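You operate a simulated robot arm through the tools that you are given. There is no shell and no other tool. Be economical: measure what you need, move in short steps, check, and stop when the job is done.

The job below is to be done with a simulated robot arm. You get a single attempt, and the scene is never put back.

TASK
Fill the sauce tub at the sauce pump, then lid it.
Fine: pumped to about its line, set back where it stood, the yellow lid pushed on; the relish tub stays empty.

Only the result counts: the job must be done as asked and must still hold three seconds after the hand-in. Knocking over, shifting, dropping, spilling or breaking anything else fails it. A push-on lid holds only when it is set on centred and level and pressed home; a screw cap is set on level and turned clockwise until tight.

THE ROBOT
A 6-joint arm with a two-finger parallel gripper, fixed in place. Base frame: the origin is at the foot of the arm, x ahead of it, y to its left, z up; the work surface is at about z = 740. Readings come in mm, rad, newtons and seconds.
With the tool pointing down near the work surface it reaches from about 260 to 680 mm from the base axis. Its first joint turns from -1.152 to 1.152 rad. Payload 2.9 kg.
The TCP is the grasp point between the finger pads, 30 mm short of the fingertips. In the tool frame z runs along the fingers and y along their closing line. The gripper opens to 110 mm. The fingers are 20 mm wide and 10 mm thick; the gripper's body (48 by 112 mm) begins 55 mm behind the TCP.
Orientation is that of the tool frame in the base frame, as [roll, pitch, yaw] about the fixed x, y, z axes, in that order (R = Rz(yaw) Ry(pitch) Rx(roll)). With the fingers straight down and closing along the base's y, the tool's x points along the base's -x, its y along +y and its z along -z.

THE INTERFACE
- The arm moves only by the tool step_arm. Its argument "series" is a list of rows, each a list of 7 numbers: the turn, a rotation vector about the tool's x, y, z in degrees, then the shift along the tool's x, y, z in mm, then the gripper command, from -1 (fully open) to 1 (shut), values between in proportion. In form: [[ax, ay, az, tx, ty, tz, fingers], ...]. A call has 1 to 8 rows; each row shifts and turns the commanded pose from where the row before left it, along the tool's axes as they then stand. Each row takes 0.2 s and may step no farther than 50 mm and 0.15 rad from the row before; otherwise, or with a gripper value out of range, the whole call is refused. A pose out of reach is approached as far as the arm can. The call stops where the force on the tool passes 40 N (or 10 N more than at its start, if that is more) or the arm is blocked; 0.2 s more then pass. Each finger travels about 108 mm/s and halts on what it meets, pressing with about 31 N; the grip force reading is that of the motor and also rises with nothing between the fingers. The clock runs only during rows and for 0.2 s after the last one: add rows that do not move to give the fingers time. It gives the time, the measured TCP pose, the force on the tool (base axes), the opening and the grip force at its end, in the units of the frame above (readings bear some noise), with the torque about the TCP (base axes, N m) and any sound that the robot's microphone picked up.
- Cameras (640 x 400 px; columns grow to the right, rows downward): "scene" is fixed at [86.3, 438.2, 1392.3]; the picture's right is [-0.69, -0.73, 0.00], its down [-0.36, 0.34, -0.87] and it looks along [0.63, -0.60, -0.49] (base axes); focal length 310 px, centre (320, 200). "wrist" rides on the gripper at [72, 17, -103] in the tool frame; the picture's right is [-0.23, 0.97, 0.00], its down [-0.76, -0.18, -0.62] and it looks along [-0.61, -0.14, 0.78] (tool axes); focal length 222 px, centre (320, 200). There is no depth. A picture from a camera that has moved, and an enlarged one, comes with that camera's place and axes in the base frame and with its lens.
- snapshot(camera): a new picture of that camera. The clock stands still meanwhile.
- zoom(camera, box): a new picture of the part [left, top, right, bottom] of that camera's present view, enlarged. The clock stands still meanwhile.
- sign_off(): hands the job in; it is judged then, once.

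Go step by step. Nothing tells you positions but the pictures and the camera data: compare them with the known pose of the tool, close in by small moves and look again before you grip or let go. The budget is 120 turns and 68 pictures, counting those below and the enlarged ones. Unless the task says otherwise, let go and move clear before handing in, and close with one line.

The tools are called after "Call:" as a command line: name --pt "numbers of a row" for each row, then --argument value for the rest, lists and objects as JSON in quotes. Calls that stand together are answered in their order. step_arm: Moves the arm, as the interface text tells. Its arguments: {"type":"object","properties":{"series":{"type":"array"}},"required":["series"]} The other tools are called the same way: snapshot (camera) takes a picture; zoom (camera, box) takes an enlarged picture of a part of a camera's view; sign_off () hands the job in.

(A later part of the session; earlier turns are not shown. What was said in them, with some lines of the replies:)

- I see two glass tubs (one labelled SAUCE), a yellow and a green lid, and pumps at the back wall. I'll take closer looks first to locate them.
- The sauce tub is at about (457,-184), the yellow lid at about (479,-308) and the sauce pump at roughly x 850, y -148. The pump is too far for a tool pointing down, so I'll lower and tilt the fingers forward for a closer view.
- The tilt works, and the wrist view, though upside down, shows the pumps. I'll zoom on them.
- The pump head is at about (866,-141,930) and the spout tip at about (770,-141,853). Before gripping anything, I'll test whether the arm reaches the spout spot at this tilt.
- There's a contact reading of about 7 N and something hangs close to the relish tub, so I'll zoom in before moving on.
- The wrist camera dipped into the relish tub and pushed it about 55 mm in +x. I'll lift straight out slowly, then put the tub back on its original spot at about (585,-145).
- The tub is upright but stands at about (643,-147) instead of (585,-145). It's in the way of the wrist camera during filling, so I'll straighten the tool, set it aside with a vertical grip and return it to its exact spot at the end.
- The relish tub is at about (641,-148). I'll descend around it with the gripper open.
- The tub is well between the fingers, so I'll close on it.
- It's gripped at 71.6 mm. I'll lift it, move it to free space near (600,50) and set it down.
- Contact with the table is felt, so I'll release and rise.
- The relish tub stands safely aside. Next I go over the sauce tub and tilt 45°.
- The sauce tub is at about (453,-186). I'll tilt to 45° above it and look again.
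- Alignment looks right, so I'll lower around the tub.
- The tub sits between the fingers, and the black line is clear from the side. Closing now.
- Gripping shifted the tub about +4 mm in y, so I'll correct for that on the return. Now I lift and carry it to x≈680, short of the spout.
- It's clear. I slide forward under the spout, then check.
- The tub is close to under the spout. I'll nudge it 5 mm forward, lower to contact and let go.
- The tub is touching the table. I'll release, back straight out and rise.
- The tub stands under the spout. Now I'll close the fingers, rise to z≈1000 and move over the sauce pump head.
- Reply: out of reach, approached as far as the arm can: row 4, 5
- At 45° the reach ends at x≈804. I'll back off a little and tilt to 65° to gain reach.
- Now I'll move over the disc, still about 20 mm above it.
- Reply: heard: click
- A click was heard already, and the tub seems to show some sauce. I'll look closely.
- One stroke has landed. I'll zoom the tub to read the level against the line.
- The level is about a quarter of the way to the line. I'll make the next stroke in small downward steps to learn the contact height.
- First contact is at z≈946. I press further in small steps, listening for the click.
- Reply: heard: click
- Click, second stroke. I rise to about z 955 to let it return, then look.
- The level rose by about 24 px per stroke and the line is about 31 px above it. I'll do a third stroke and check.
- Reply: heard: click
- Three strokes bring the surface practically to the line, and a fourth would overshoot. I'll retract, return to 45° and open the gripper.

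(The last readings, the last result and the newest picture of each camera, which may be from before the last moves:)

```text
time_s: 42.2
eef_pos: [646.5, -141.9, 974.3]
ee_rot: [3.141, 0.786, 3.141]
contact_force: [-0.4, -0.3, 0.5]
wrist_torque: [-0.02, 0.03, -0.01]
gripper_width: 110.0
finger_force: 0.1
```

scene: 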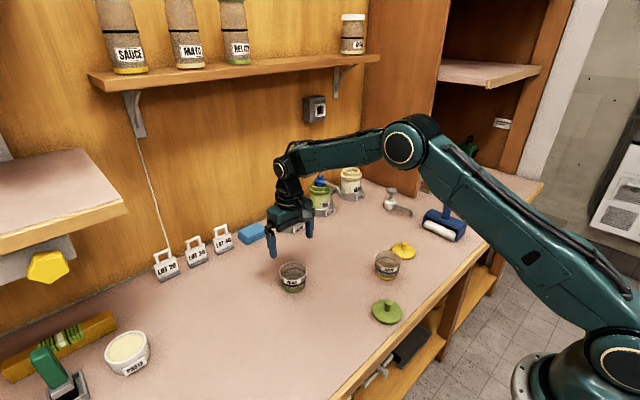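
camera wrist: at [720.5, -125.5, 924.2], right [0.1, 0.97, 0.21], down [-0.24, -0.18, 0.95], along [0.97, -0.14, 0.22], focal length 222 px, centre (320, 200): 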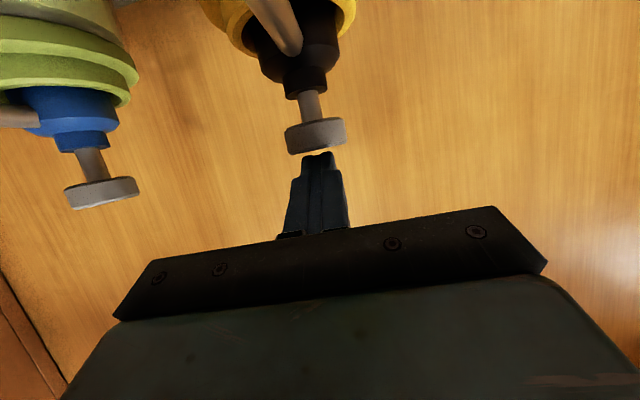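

Call:
step_arm --pt "0 0 0 27.4 0 27.4 -1" --pt "0 0 0 27.4 0 27.4 -1" --pt "0 0 0 27.4 0 27.4 -1" --pt "0 0 0 27.4 0 27.4 -1" --pt "0 0 0 27.4 0 27.4 -1" --pt "0 0 0 0 0 0 -1"

Call:
zoom --camera "wrist" --box '[260, 120, 400, 220]'

```text
time_s: 43.6
eef_pos: [647.7, -141.2, 780.9]
ee_rot: [-3.14, 0.785, 3.14]
contact_force: [-0.5, -0.2, -0.3]
wrist_torque: [-0.02, 0.02, 0.02]
gripper_width: 110.1
finger_force: 0.0
```

```text
4.00 times, centred on (330, 170) of wrist
camera zoom: at [521.8, -124.8, 803.2], right [0.16, 0.97, 0.16], down [0.1, -0.18, 0.98], along [0.98, -0.14, -0.12], focal length 888 px, centre (280, 320)
```

zoom: 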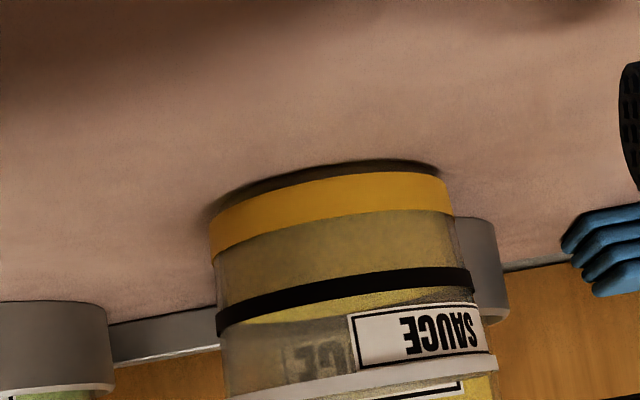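

The level matches the line. I'll advance and grip the tub again.

Call:
step_arm --pt "0 0 0 -20 0 20 -1" --pt "0 0 0 -20 0 20 -1" --pt "0 0 0 -20 0 20 -1" --pt "0 0 0 -19.5 0 20.5 -1" --pt "0 0 0 0 0 0 -1"

Call:
step_arm --pt "0 0 0 0 0 0 -0.2" --pt "0 0 0 0 0 0 0" --pt "0 0 0 0 0 0 0" --pt "0 0 0 0 0 0 0"

```text
time_s: 44.8
eef_pos: [758.6, -140.9, 779.4]
ee_rot: [-3.141, 0.784, 3.141]
contact_force: [-0.2, -0.2, 0.0]
wrist_torque: [-0.01, -0.01, 0.0]
gripper_width: 110.0
finger_force: 0.1
```

```text
time_s: 45.8
eef_pos: [756.6, -141.7, 779.1]
ee_rot: [-3.139, 0.786, -3.141]
contact_force: [0.3, 0.0, 0.3]
wrist_torque: [0.01, 0.04, -0.01]
gripper_width: 70.8
finger_force: 31.2
```

It's gripped. I'll lift slightly, back out level from under the spout and move gently.

Call:
step_arm --pt "0 0 0 -2.5 0 -2.5 0" --pt "0 0 0 -2.5 0 -2.5 0" --pt "0 0 0 7 0 -7 0" --pt "0 0 0 14 0 -14 0" --pt "0 0 0 18 0 -18 0" --pt "0 0 0 18 0 -18 0" --pt "0 0 0 10 0 -18 0" --pt "0 0 0 5 0 -23 0"

Call:
zoom --camera "scene" --box '[250, 160, 410, 280]'

```text
time_s: 47.6
eef_pos: [638.6, -140.3, 804.9]
ee_rot: [3.14, 0.785, -3.141]
contact_force: [-0.4, -0.2, -1.4]
wrist_torque: [0.02, -0.01, 0.0]
gripper_width: 70.7
finger_force: 31.0
```

```text
3.33 times, centred on (330, 220) of scene
camera zoom: at [86.3, 438.2, 1392.3], right [-0.69, -0.73, 0.0], down [-0.36, 0.34, -0.87], along [0.63, -0.6, -0.49], focal length 1032 px, centre (287, 133)
```

zoom: 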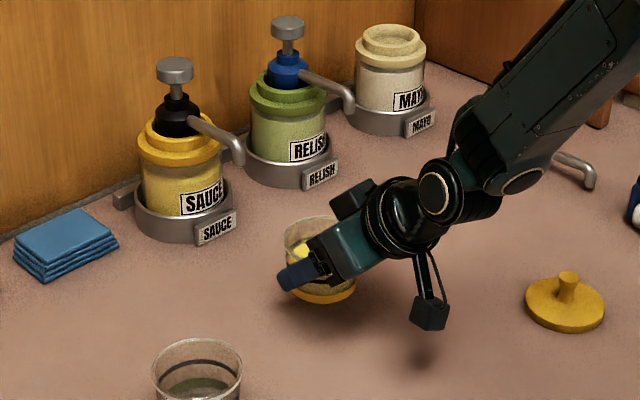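

It's clear and level. I'll carry it back to the original spot, aiming for TCP (451,-190).

Call:
step_arm --pt "0 0 0 19 -7 -19 0" --pt "0 0 0 19 -7 -19 0" --pt "0 0 0 19 -7 -19 0" --pt "0 0 0 19 -7 -19 0" --pt "0 0 0 19 -7 -19 0" --pt "0 0 0 19 -7 -19 0" --pt "0 0 0 19 -7 -19 0" --pt "0 0 0 0 0 0 0"

Call:
step_arm --pt "0 0 0 7 0 7 0" --pt "0 0 0 6 0 6 0" --pt "0 0 0 3 0 3 0" --pt "0 0 0 0 0 0 0"

```text
time_s: 49.4
eef_pos: [450.5, -191.5, 804.5]
ee_rot: [3.141, 0.786, 3.141]
contact_force: [0.3, -0.3, -0.8]
wrist_torque: [0.02, 0.01, 0.0]
gripper_width: 70.7
finger_force: 31.4
```

```text
time_s: 50.4
eef_pos: [450.0, -190.5, 784.0]
ee_rot: [-3.141, 0.785, 3.141]
contact_force: [0.0, -0.9, -0.5]
wrist_torque: [-0.01, 0.03, 0.0]
gripper_width: 70.7
finger_force: 31.2
```

Call:
step_arm --pt "0 0 0 2 0 2 0" --pt "0 0 0 1 0 1 0" --pt "0 0 0 0 0 0 0"

Call:
zoom --camera "scene" --box '[320, 220, 440, 330]'

```text
time_s: 51.2
eef_pos: [449.5, -190.1, 778.8]
ee_rot: [3.141, 0.786, 3.141]
contact_force: [-0.8, 0.0, 2.8]
wrist_torque: [0.08, 0.15, 0.02]
gripper_width: 70.4
finger_force: 31.4
```

```text
3.64 times, centred on (380, 275) of scene
camera zoom: at [86.2, 438.2, 1392.3], right [-0.69, -0.73, 0.0], down [-0.36, 0.34, -0.87], along [0.63, -0.6, -0.49], focal length 1126 px, centre (102, -73)
```

zoom: 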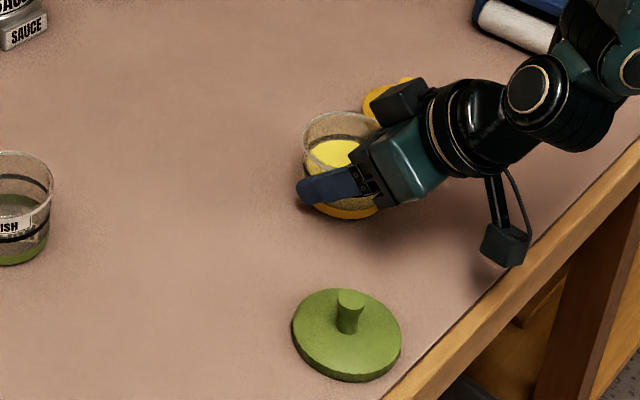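

The tub is exactly at its old pixels. I'll release and rise straight up.

Call:
step_arm --pt "0 0 0 0 0 0 -0.6" --pt "0 0 0 0 0 0 -1" --pt "0 0 0 0 0 0 -1" --pt "0 0 0 -20 0 -20 -1" --pt "0 0 0 -27 0 -27 -1" --pt "0 0 0 -27 0 -27 -1" --pt "0 0 0 -20 0 -20 -1" --pt "0 0 0 0 0 0 -1"

Call:
step_arm --pt "0 7.5 0 0 0 0 -1" --pt "0 7.5 0 0 0 0 -1" --pt "0 7.5 0 0 0 0 -1" --pt "0 7.5 0 0 0 0 -1" --pt "0 7.5 0 0 0 0 -1" --pt "0 7.5 0 0 0 0 -1" --pt "0 0 0 0 0 0 -1"

Call:
zoom --camera "scene" --box '[320, 220, 440, 330]'

```text
time_s: 53.0
eef_pos: [450.6, -191.6, 914.0]
ee_rot: [-3.14, 0.784, 3.14]
contact_force: [-1.0, 0.0, 0.7]
wrist_torque: [0.0, 0.02, -0.01]
gripper_width: 110.2
finger_force: 0.1
```

```text
time_s: 54.6
eef_pos: [450.8, -190.8, 910.3]
ee_rot: [3.141, -0.001, -3.141]
contact_force: [0.5, 0.0, 0.1]
wrist_torque: [0.01, 0.01, -0.03]
gripper_width: 109.9
finger_force: 0.0
```

```text
3.64 times, centred on (380, 275) of scene
camera zoom: at [86.3, 438.2, 1392.3], right [-0.69, -0.73, 0.0], down [-0.36, 0.34, -0.87], along [0.63, -0.6, -0.49], focal length 1126 px, centre (102, -73)
```

zoom: 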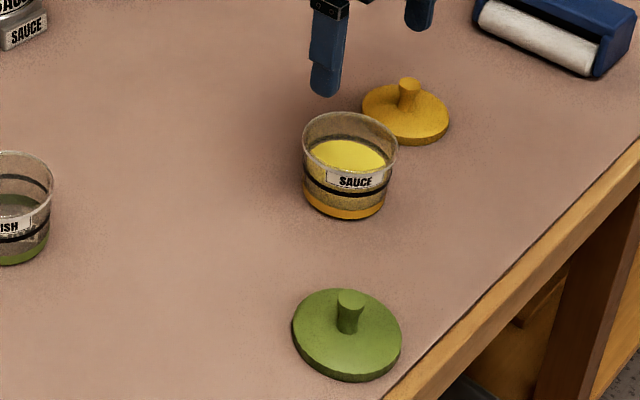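

The tub is back exactly where it stood, filled. Next I move above the yellow lid with the gripper part closed.

Call:
step_arm --pt "0 0 0 -9.4 -39 0 0.1" --pt "0 0 0 -9.4 -39 0 0.1" --pt "0 0 0 -9.4 -39 0 0.1" --pt "0 0 0 0 0 45 0.1" --pt "0 0 0 0 0 0 0.1"

Call:
snapshot --camera "wrist"

Call:
zoom --camera "scene" --box '[340, 200, 440, 290]'

```text
time_s: 55.8
eef_pos: [477.5, -307.8, 866.0]
ee_rot: [-3.141, 0.0, -3.141]
contact_force: [-0.9, -0.2, 0.1]
wrist_torque: [-0.01, -0.01, 0.0]
gripper_width: 49.6
finger_force: 0.0
```

```text
24 pictures are left
camera wrist: at [404.7, -291.2, 970.1], right [0.23, 0.97, 0.0], down [0.76, -0.18, 0.62], along [0.61, -0.14, -0.78], focal length 222 px, centre (320, 200)
```

wrist: 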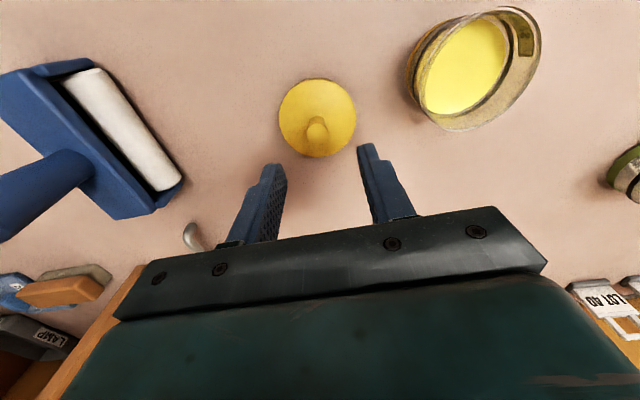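

```text
4.44 times, centred on (390, 245) of scene
camera zoom: at [86.3, 438.2, 1392.3], right [-0.69, -0.73, 0.0], down [-0.36, 0.34, -0.87], along [0.63, -0.6, -0.49], focal length 1376 px, centre (9, 0)
```

zoom: 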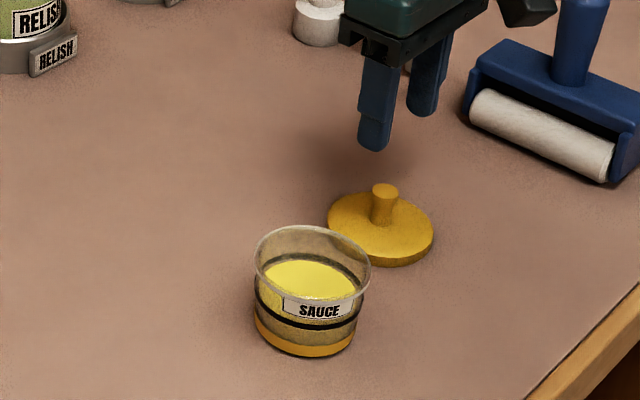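

The knob is at about (476,-308.5). I'll descend around it, fingertips just above the lid plate.

Call:
step_arm --pt "0 0 0 1.5 -0.7 40 0.1" --pt "0 0 0 0 0 30 0.1" --pt "0 0 0 0 0 8 0.1" --pt "0 0 0 0 0 0 0.1"

Call:
zoom --camera "scene" --box '[360, 200, 440, 280]'

Call:
zoom --camera "wrist" --box '[220, 80, 420, 240]'

```text
time_s: 56.8
eef_pos: [477.8, -308.1, 787.6]
ee_rot: [3.141, 0.0, -3.14]
contact_force: [-0.3, 0.2, -0.2]
wrist_torque: [-0.01, 0.02, 0.0]
gripper_width: 49.4
finger_force: 0.2
```

```text
5.00 times, centred on (400, 240) of scene
camera zoom: at [86.3, 438.2, 1392.3], right [-0.69, -0.73, 0.0], down [-0.36, 0.34, -0.87], along [0.63, -0.6, -0.49], focal length 1548 px, centre (-80, 0)
```

zoom: 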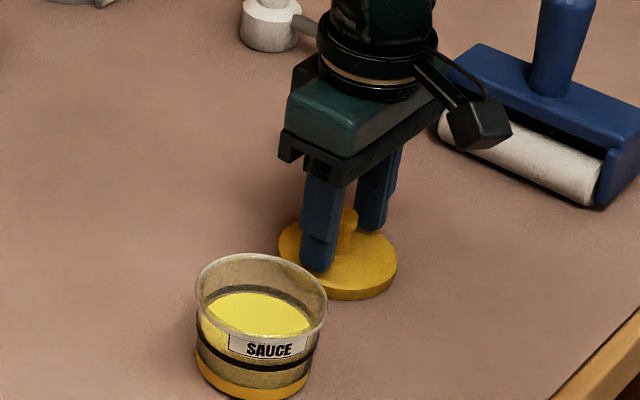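

```text
2.50 times, centred on (320, 160) of wrist
camera zoom: at [403.6, -292.5, 891.2], right [0.23, 0.97, 0.0], down [0.76, -0.18, 0.62], along [0.61, -0.14, -0.78], focal length 555 px, centre (320, 300)
```

zoom: 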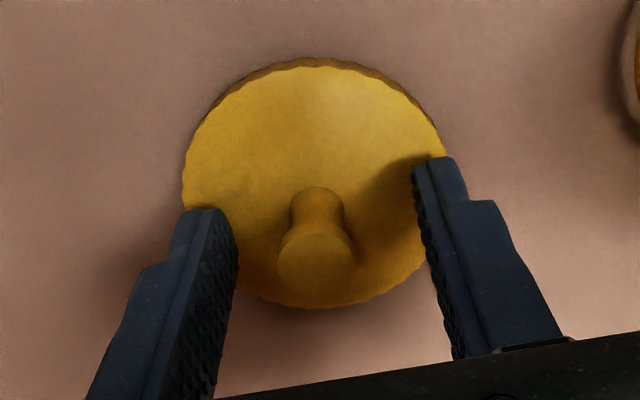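

The fingers straddle the knob. I'll nudge 1.5 mm in +x, lower 2 mm and close.

Call:
step_arm --pt "0 0 0 -1.5 -0.7 2 0.1" --pt "0 0 0 0 0 0 0.5" --pt "0 0 0 0 0 0 1" --pt "0 0 0 0 0 0 1" --pt "0 0 0 0 0 0 1"

Call:
zoom --camera "wrist" --box '[220, 80, 420, 240]'

```text
time_s: 58.0
eef_pos: [478.3, -309.5, 785.3]
ee_rot: [-3.141, 0.001, -3.142]
contact_force: [0.3, -0.6, 0.7]
wrist_torque: [-0.01, 0.02, 0.0]
gripper_width: 13.8
finger_force: 30.8
```

```text
2.50 times, centred on (320, 160) of wrist
camera zoom: at [405.3, -293.2, 889.9], right [0.23, 0.97, 0.0], down [0.76, -0.18, 0.62], along [0.61, -0.14, -0.78], focal length 555 px, centre (320, 300)
```

zoom: 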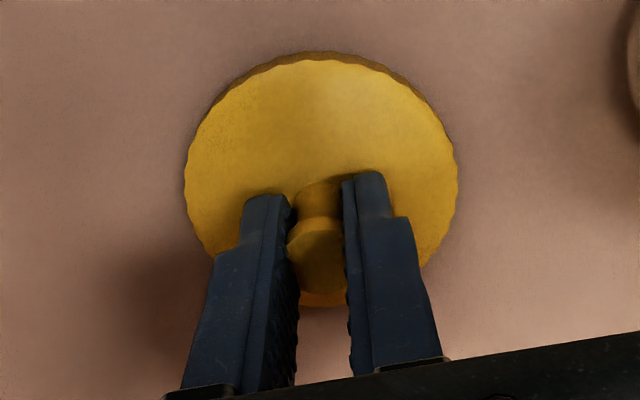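

I hold the knob (13.8 mm). I'll lift the lid clear, then take a wrist view of the tub to refine its centre.

Call:
step_arm --pt "0 0 0 0 0 -10 1" --pt "0 0 0 0 0 -35 1" --pt "0 0 0 0 0 -45 1" --pt "0 0 0 0 45 -45 1" --pt "0 0 0 0 0 0 1"

Call:
snapshot --camera "wrist"

Call:
zoom --camera "wrist" --box '[340, 20, 480, 160]'

```text
refused: row 4 steps farther than a row can; nothing moved
```

```text
19 pictures are left
camera wrist: at [405.3, -293.2, 889.9], right [0.23, 0.97, 0.0], down [0.76, -0.18, 0.62], along [0.61, -0.14, -0.78], focal length 222 px, centre (320, 200)
```

wrist: 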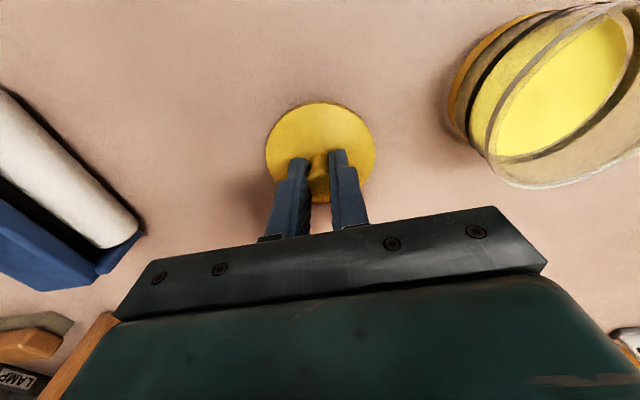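

```text
2.86 times, centred on (410, 90) of wrist
camera zoom: at [405.3, -293.2, 889.9], right [0.23, 0.97, 0.0], down [0.76, -0.18, 0.62], along [0.61, -0.14, -0.78], focal length 635 px, centre (63, 514)
```

zoom: 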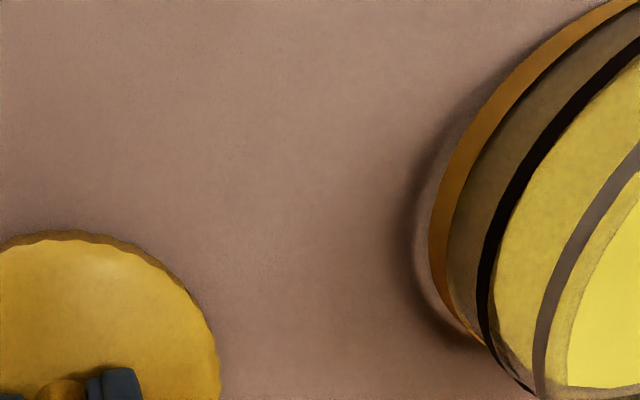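

A row was too long, so nothing moved. I repeat the lift in legal steps before looking.

Call:
step_arm --pt "0 0 0 0 0 -10 1" --pt "0 0 0 0 0 -35 1" --pt "0 0 0 0 0 -45 1" --pt "0 0 0 0 0 -45 1" --pt "0 0 0 0 30 -15 1" --pt "0 0 0 0 0 0 1"

Call:
zoom --camera "wrist" --box '[260, 30, 460, 170]'

```text
time_s: 59.4
eef_pos: [477.9, -274.6, 937.1]
ee_rot: [-3.14, 0.0, -3.141]
contact_force: [-0.1, 1.1, -0.5]
wrist_torque: [-0.03, 0.01, 0.0]
gripper_width: 12.9
finger_force: 30.9
```

```text
2.86 times, centred on (360, 100) of wrist
camera zoom: at [404.7, -259.5, 1041.5], right [0.23, 0.97, 0.0], down [0.76, -0.18, 0.62], along [0.61, -0.14, -0.78], focal length 635 px, centre (206, 486)
```

zoom: 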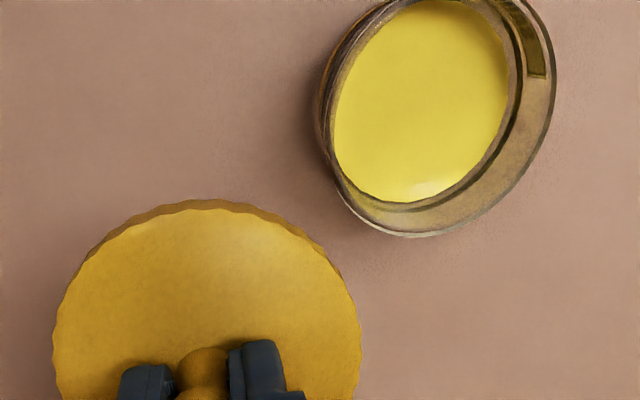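

The tub centre computes to about (460,-190.5), and the lid centre sits about 0.7 mm ahead of the TCP. I'll move over it, lower to just above the rim, and check from both cameras.

Call:
step_arm --pt "0 0 0 9.2 42 0 1" --pt "0 0 0 9.2 42 0 1" --pt "0 0 0 0 0 40 1" --pt "0 0 0 0 0 35 1" --pt "0 0 0 0 0 0 1"

Call:
zoom --camera "scene" --box '[350, 210, 430, 290]'

Call:
zoom --camera "wrist" --box '[240, 60, 400, 180]'

```text
time_s: 60.6
eef_pos: [458.1, -193.5, 862.6]
ee_rot: [-3.141, -0.001, 3.14]
contact_force: [-0.1, 0.2, -0.2]
wrist_torque: [-0.02, 0.0, -0.01]
gripper_width: 12.8
finger_force: 31.0
```

```text
5.00 times, centred on (390, 250) of scene
camera zoom: at [86.3, 438.2, 1392.3], right [-0.69, -0.73, 0.0], down [-0.36, 0.34, -0.87], along [0.63, -0.6, -0.49], focal length 1548 px, centre (-30, -50)
```

zoom: 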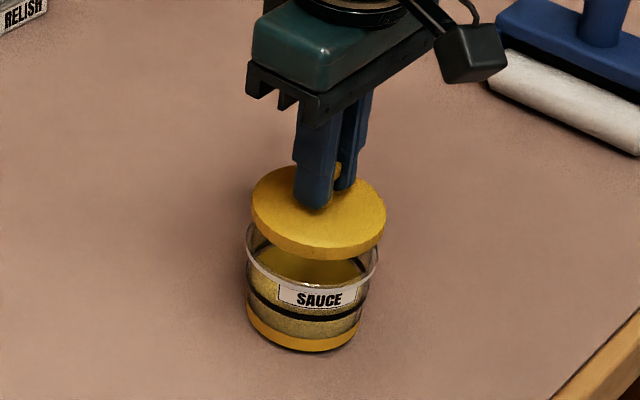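

```text
3.33 times, centred on (320, 120) of wrist
camera zoom: at [385.7, -177.7, 965.9], right [0.23, 0.97, 0.0], down [0.76, -0.18, 0.62], along [0.61, -0.14, -0.78], focal length 740 px, centre (320, 467)
```

zoom: 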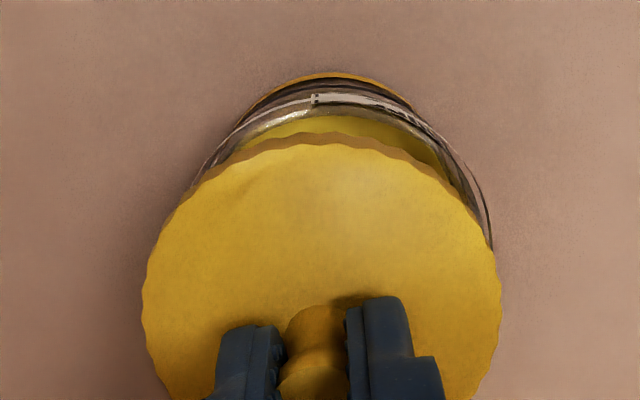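

The lid looks about 2 mm too far toward -y relative to the tub. I'll correct, lower further and compare again.

Call:
step_arm --pt "0 0 0 -0.6 2.2 6 1" --pt "0 0 0 0 0 6 1" --pt "0 0 0 0 0 0 1" --pt "0 0 0 0 0 0 1"

Call:
zoom --camera "scene" --box '[360, 225, 420, 285]'

Call:
zoom --camera "wrist" --box '[240, 60, 400, 180]'

```text
time_s: 61.6
eef_pos: [460.1, -191.6, 850.2]
ee_rot: [3.141, -0.001, -3.141]
contact_force: [0.6, 0.5, 0.0]
wrist_torque: [0.0, 0.01, 0.02]
gripper_width: 12.9
finger_force: 31.0
```

```text
6.67 times, centred on (390, 255) of scene
camera zoom: at [86.3, 438.2, 1392.3], right [-0.69, -0.73, 0.0], down [-0.36, 0.34, -0.87], along [0.63, -0.6, -0.49], focal length 2065 px, centre (-147, -167)
```

zoom: 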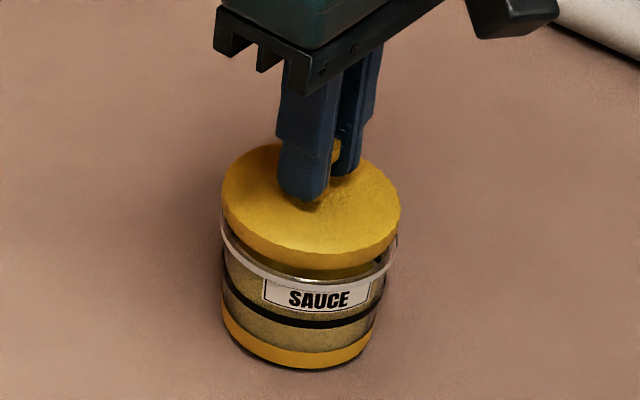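

```text
3.33 times, centred on (320, 120) of wrist
camera zoom: at [387.0, -176.4, 953.8], right [0.23, 0.97, 0.0], down [0.76, -0.18, 0.62], along [0.61, -0.14, -0.78], focal length 740 px, centre (320, 467)
```

zoom: 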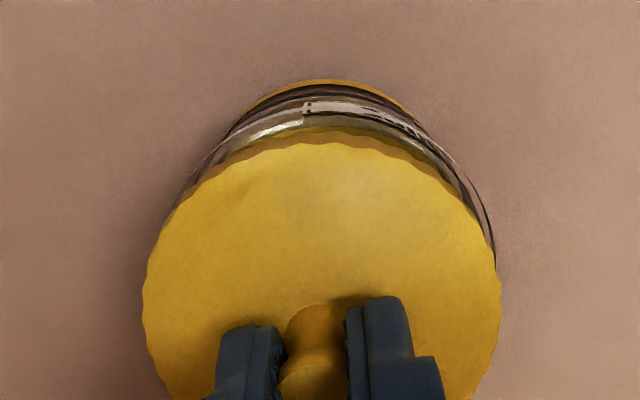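

Combining both views, the tub centre lies about 2 mm toward -x and 2 mm toward +y from the lid. I'll correct that and lower a little more.

Call:
step_arm --pt "0 0 0 2 2.1 0 1" --pt "0 0 0 0 0 3 1" --pt "0 0 0 0 0 0 1" --pt "0 0 0 0 0 0 1"

Call:
zoom --camera "scene" --box '[360, 225, 420, 285]'

Call:
zoom --camera "wrist" --box '[240, 60, 400, 180]'

```text
time_s: 62.6
eef_pos: [460.1, -190.5, 846.9]
ee_rot: [-3.141, 0.001, 3.141]
contact_force: [0.2, 0.3, -0.9]
wrist_torque: [0.0, -0.01, 0.0]
gripper_width: 12.8
finger_force: 30.9
```

```text
6.67 times, centred on (390, 255) of scene
camera zoom: at [86.3, 438.2, 1392.3], right [-0.69, -0.73, 0.0], down [-0.36, 0.34, -0.87], along [0.63, -0.6, -0.49], focal length 2065 px, centre (-147, -167)
```

zoom: 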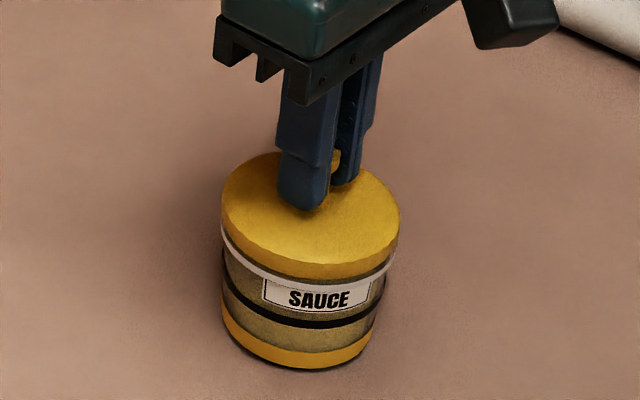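

```text
3.33 times, centred on (320, 120) of wrist
camera zoom: at [385.3, -174.6, 950.9], right [0.23, 0.97, 0.0], down [0.76, -0.18, 0.62], along [0.61, -0.14, -0.78], focal length 740 px, centre (320, 467)
```

zoom: 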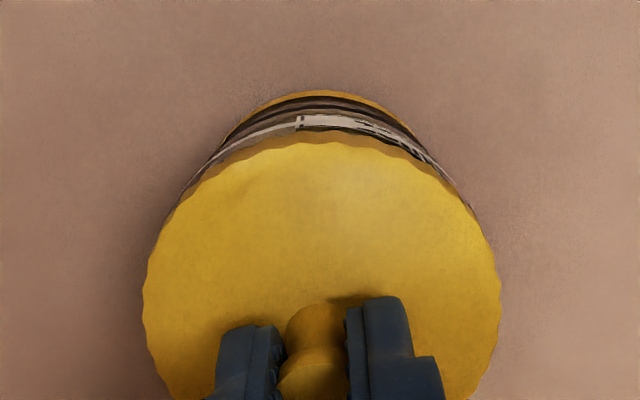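

Both views now show lid and tub concentric. I'll lower gently and press home in small steps.

Call:
step_arm --pt "0 0 0 0 0 2 1" --pt "0 0 0 0 0 2 1" --pt "0 0 0 0 0 1.5 1" --pt "0 0 0 0 0 0 1"

```text
time_s: 63.5
eef_pos: [461.0, -190.9, 844.1]
ee_rot: [3.141, 0.004, -3.138]
contact_force: [-1.1, 0.2, 6.3]
wrist_torque: [0.11, -0.09, 0.02]
gripper_width: 12.7
finger_force: 31.0
heard: snap
stopped in row 4: the force on the tool passed its limit at 42 N (the readings are from after the stop); the commanded pose is now the measured one
```

A snap was heard at 42 N. I'll check that the lid sits level before letting go.

Call:
zoom --camera "scene" --box '[360, 225, 420, 285]'

```text
6.67 times, centred on (390, 255) of scene
camera zoom: at [86.2, 438.2, 1392.3], right [-0.69, -0.73, 0.0], down [-0.36, 0.34, -0.87], along [0.63, -0.6, -0.49], focal length 2065 px, centre (-147, -167)
```

zoom: 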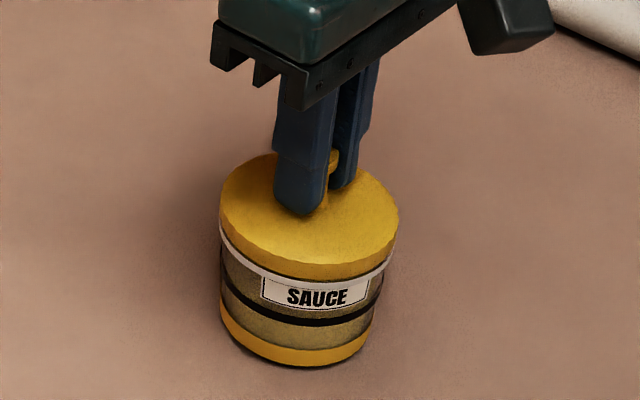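

The lid looks level and seated. I'll release the knob and rise, then inspect.

Call:
step_arm --pt "0 0 0 0 0 0 0.6" --pt "0 0 0 0 0 0 0.3" --pt "0 0 0 0 0 0 0.3" --pt "0 0 0 0 0 -20 0.3" --pt "0 0 0 0 0 -45 0.3" --pt "0 0 0 0 0 -30 0.3" --pt "0 0 0 0 0 0 0.3"

Call:
zoom --camera "scene" --box '[320, 220, 440, 330]'

```text
time_s: 65.1
eef_pos: [460.6, -190.6, 938.3]
ee_rot: [3.141, 0.002, -3.14]
contact_force: [-0.2, -0.1, -0.3]
wrist_torque: [0.0, 0.0, 0.01]
gripper_width: 38.5
finger_force: 0.1
```

```text
3.64 times, centred on (380, 275) of scene
camera zoom: at [86.3, 438.2, 1392.3], right [-0.69, -0.73, 0.0], down [-0.36, 0.34, -0.87], along [0.63, -0.6, -0.49], focal length 1126 px, centre (102, -73)
```

zoom: 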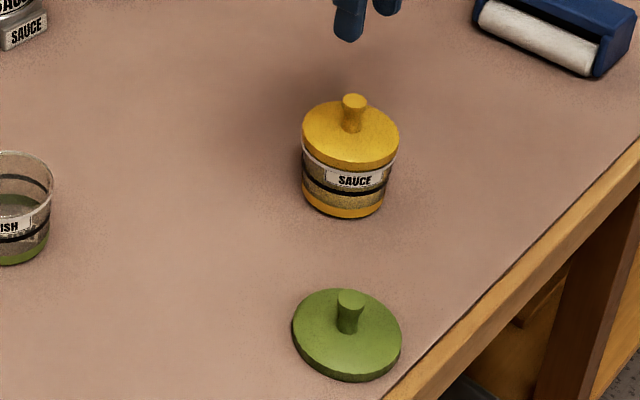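

The lid is on, centred and level, and the sauce tub's pixels match its original spot. Next I return the relish tub, going back over it.

Call:
step_arm --pt "0 0 0 -24.8 38.8 0 -1" --pt "0 0 0 -24.8 38.8 0 -1" --pt "0 0 0 -24.8 38.8 0 -1" --pt "0 0 0 -24.8 38.8 0 -1" --pt "0 0 0 -24.8 38.8 0 -1" --pt "0 0 0 -24.8 38.8 0 -1" --pt "0 0 0 0 0 30 -1" --pt "0 0 0 0 0 0 -1"

Call:
snapshot --camera "wrist"

```text
time_s: 66.9
eef_pos: [607.9, 41.7, 908.9]
ee_rot: [3.141, 0.004, -3.141]
contact_force: [-0.5, 0.1, 0.3]
wrist_torque: [-0.01, -0.03, 0.01]
gripper_width: 110.0
finger_force: 0.2
```

```text
8 pictures are left
camera wrist: at [534.6, 57.8, 1012.7], right [0.23, 0.97, 0.0], down [0.76, -0.18, 0.63], along [0.61, -0.14, -0.78], focal length 222 px, centre (320, 200)
```

wrist: 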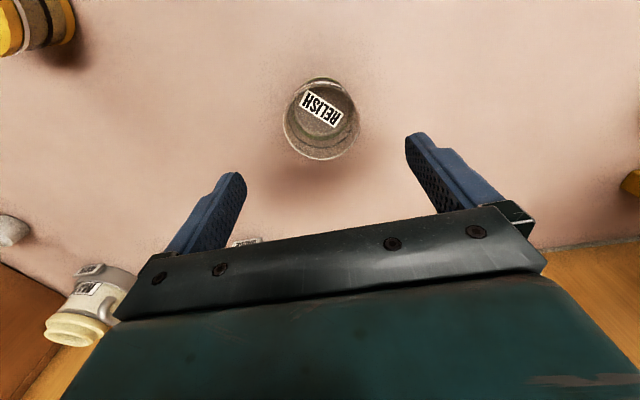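

It's aligned as before. I'll descend and grip.

Call:
step_arm --pt "0 0 0 -1 0.8 44 -1" --pt "0 0 0 0 0 44 -1" --pt "0 0 0 0 0 41 -1" --pt "0 0 0 0 0 0 -1" --pt "0 0 0 0 0 0 -0.2" --pt "0 0 0 0 0 0 0" --pt "0 0 0 0 0 0 0" --pt "0 0 0 0 0 0 0"

```text
time_s: 68.7
eef_pos: [610.9, 44.2, 780.1]
ee_rot: [3.141, 0.0, -3.141]
contact_force: [0.5, 0.9, 0.1]
wrist_torque: [0.03, -0.03, 0.01]
gripper_width: 71.3
finger_force: 30.8
```

Call:
step_arm --pt "0 0 0 0 0 -20 0" --pt "0 0 0 0 0 -20 0" --pt "0 0 0 6.1 -48 0 0" --pt "0 0 0 6.1 -48 0 0" --pt "0 0 0 6.1 -48 0 0" --pt "0 0 0 6.1 -47.5 0 0" --pt "0 0 0 0 0 25 0" --pt "0 0 0 0 0 9 0"

Call:
step_arm --pt "0 0 0 0 0 2 0" --pt "0 0 0 0 0 0 0" --pt "0 0 0 0 0 0 0"

Call:
zoom --camera "scene" --box '[320, 220, 440, 330]'

```text
time_s: 70.5
eef_pos: [584.8, -149.5, 784.7]
ee_rot: [-3.141, 0.003, -3.141]
contact_force: [-0.3, -0.5, -1.5]
wrist_torque: [0.0, -0.01, -0.01]
gripper_width: 71.4
finger_force: 31.0
```

```text
time_s: 71.3
eef_pos: [585.5, -147.9, 782.8]
ee_rot: [3.141, 0.004, -3.141]
contact_force: [-0.4, -0.3, -0.3]
wrist_torque: [0.02, -0.01, 0.04]
gripper_width: 71.6
finger_force: 30.8
```

```text
3.64 times, centred on (380, 275) of scene
camera zoom: at [86.3, 438.2, 1392.3], right [-0.69, -0.73, 0.0], down [-0.36, 0.34, -0.87], along [0.63, -0.6, -0.49], focal length 1126 px, centre (102, -73)
```

zoom: 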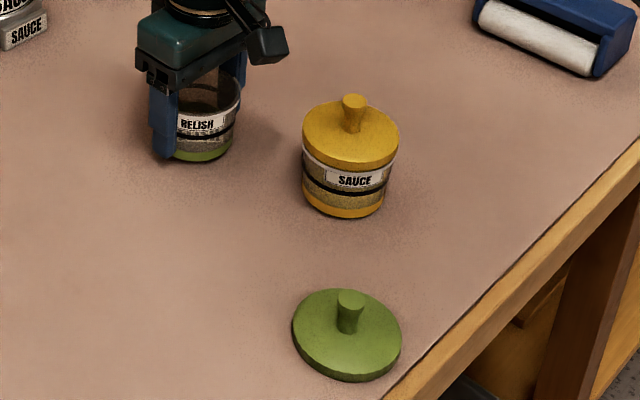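

The relish label and rim match the original pixels once lowered the last 3 mm. I'll set it down and release.

Call:
step_arm --pt "0 0 0 0 0 2 0" --pt "0 0 0 0 0 1.5 0" --pt "0 0 0 0 0 0 0"

```text
time_s: 72.1
eef_pos: [587.6, -149.7, 780.7]
ee_rot: [3.142, 0.005, -3.141]
contact_force: [0.3, 0.4, 3.2]
wrist_torque: [0.1, -0.02, 0.0]
gripper_width: 71.5
finger_force: 30.7
```

Call:
step_arm --pt "0 0 0 0 0 0 -0.6" --pt "0 0 0 0 0 0 -1" --pt "0 0 0 0 0 0 -1" --pt "0 0 0 0 0 -40 -1" --pt "0 0 0 0 0 -45 -1" --pt "0 0 0 0 0 -45 -1" --pt "0 0 0 0 0 -45 -1" --pt "0 0 0 0 0 -45 -1"

Call:
zoom --camera "scene" --box '[320, 220, 440, 330]'

Call:
snapshot --camera "scene"

```text
time_s: 73.9
eef_pos: [585.0, -146.2, 1000.3]
ee_rot: [3.14, 0.001, 3.141]
contact_force: [-0.2, -1.1, 0.4]
wrist_torque: [0.01, -0.03, 0.01]
gripper_width: 110.3
finger_force: 0.1
```

```text
3.64 times, centred on (380, 275) of scene
camera zoom: at [86.3, 438.2, 1392.3], right [-0.69, -0.73, 0.0], down [-0.36, 0.34, -0.87], along [0.63, -0.6, -0.49], focal length 1126 px, centre (102, -73)
```

zoom: 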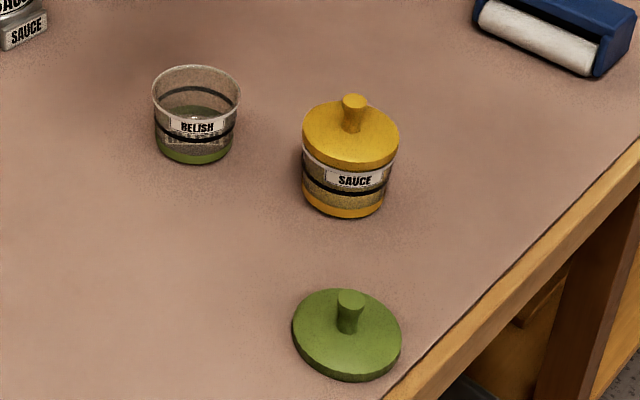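

```text
5 pictures are left
```

scene: 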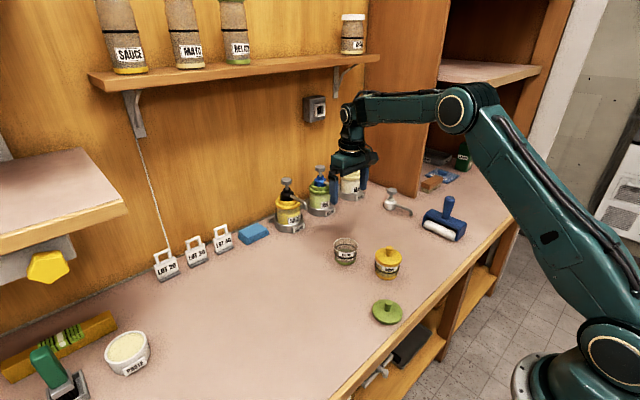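

Both tubs match their starting pixels: sauce filled to its line with the yellow lid snapped on, relish empty. The arm is clear, so I hand in.

Call:
sign_off

```text
The job is handed in.
```

The sauce tub is filled to about its line (three strokes) and back where it stood with the yellow lid snapped on; the relish tub is empty and back on its spot after my wrist camera bumped it about 55 mm early on.
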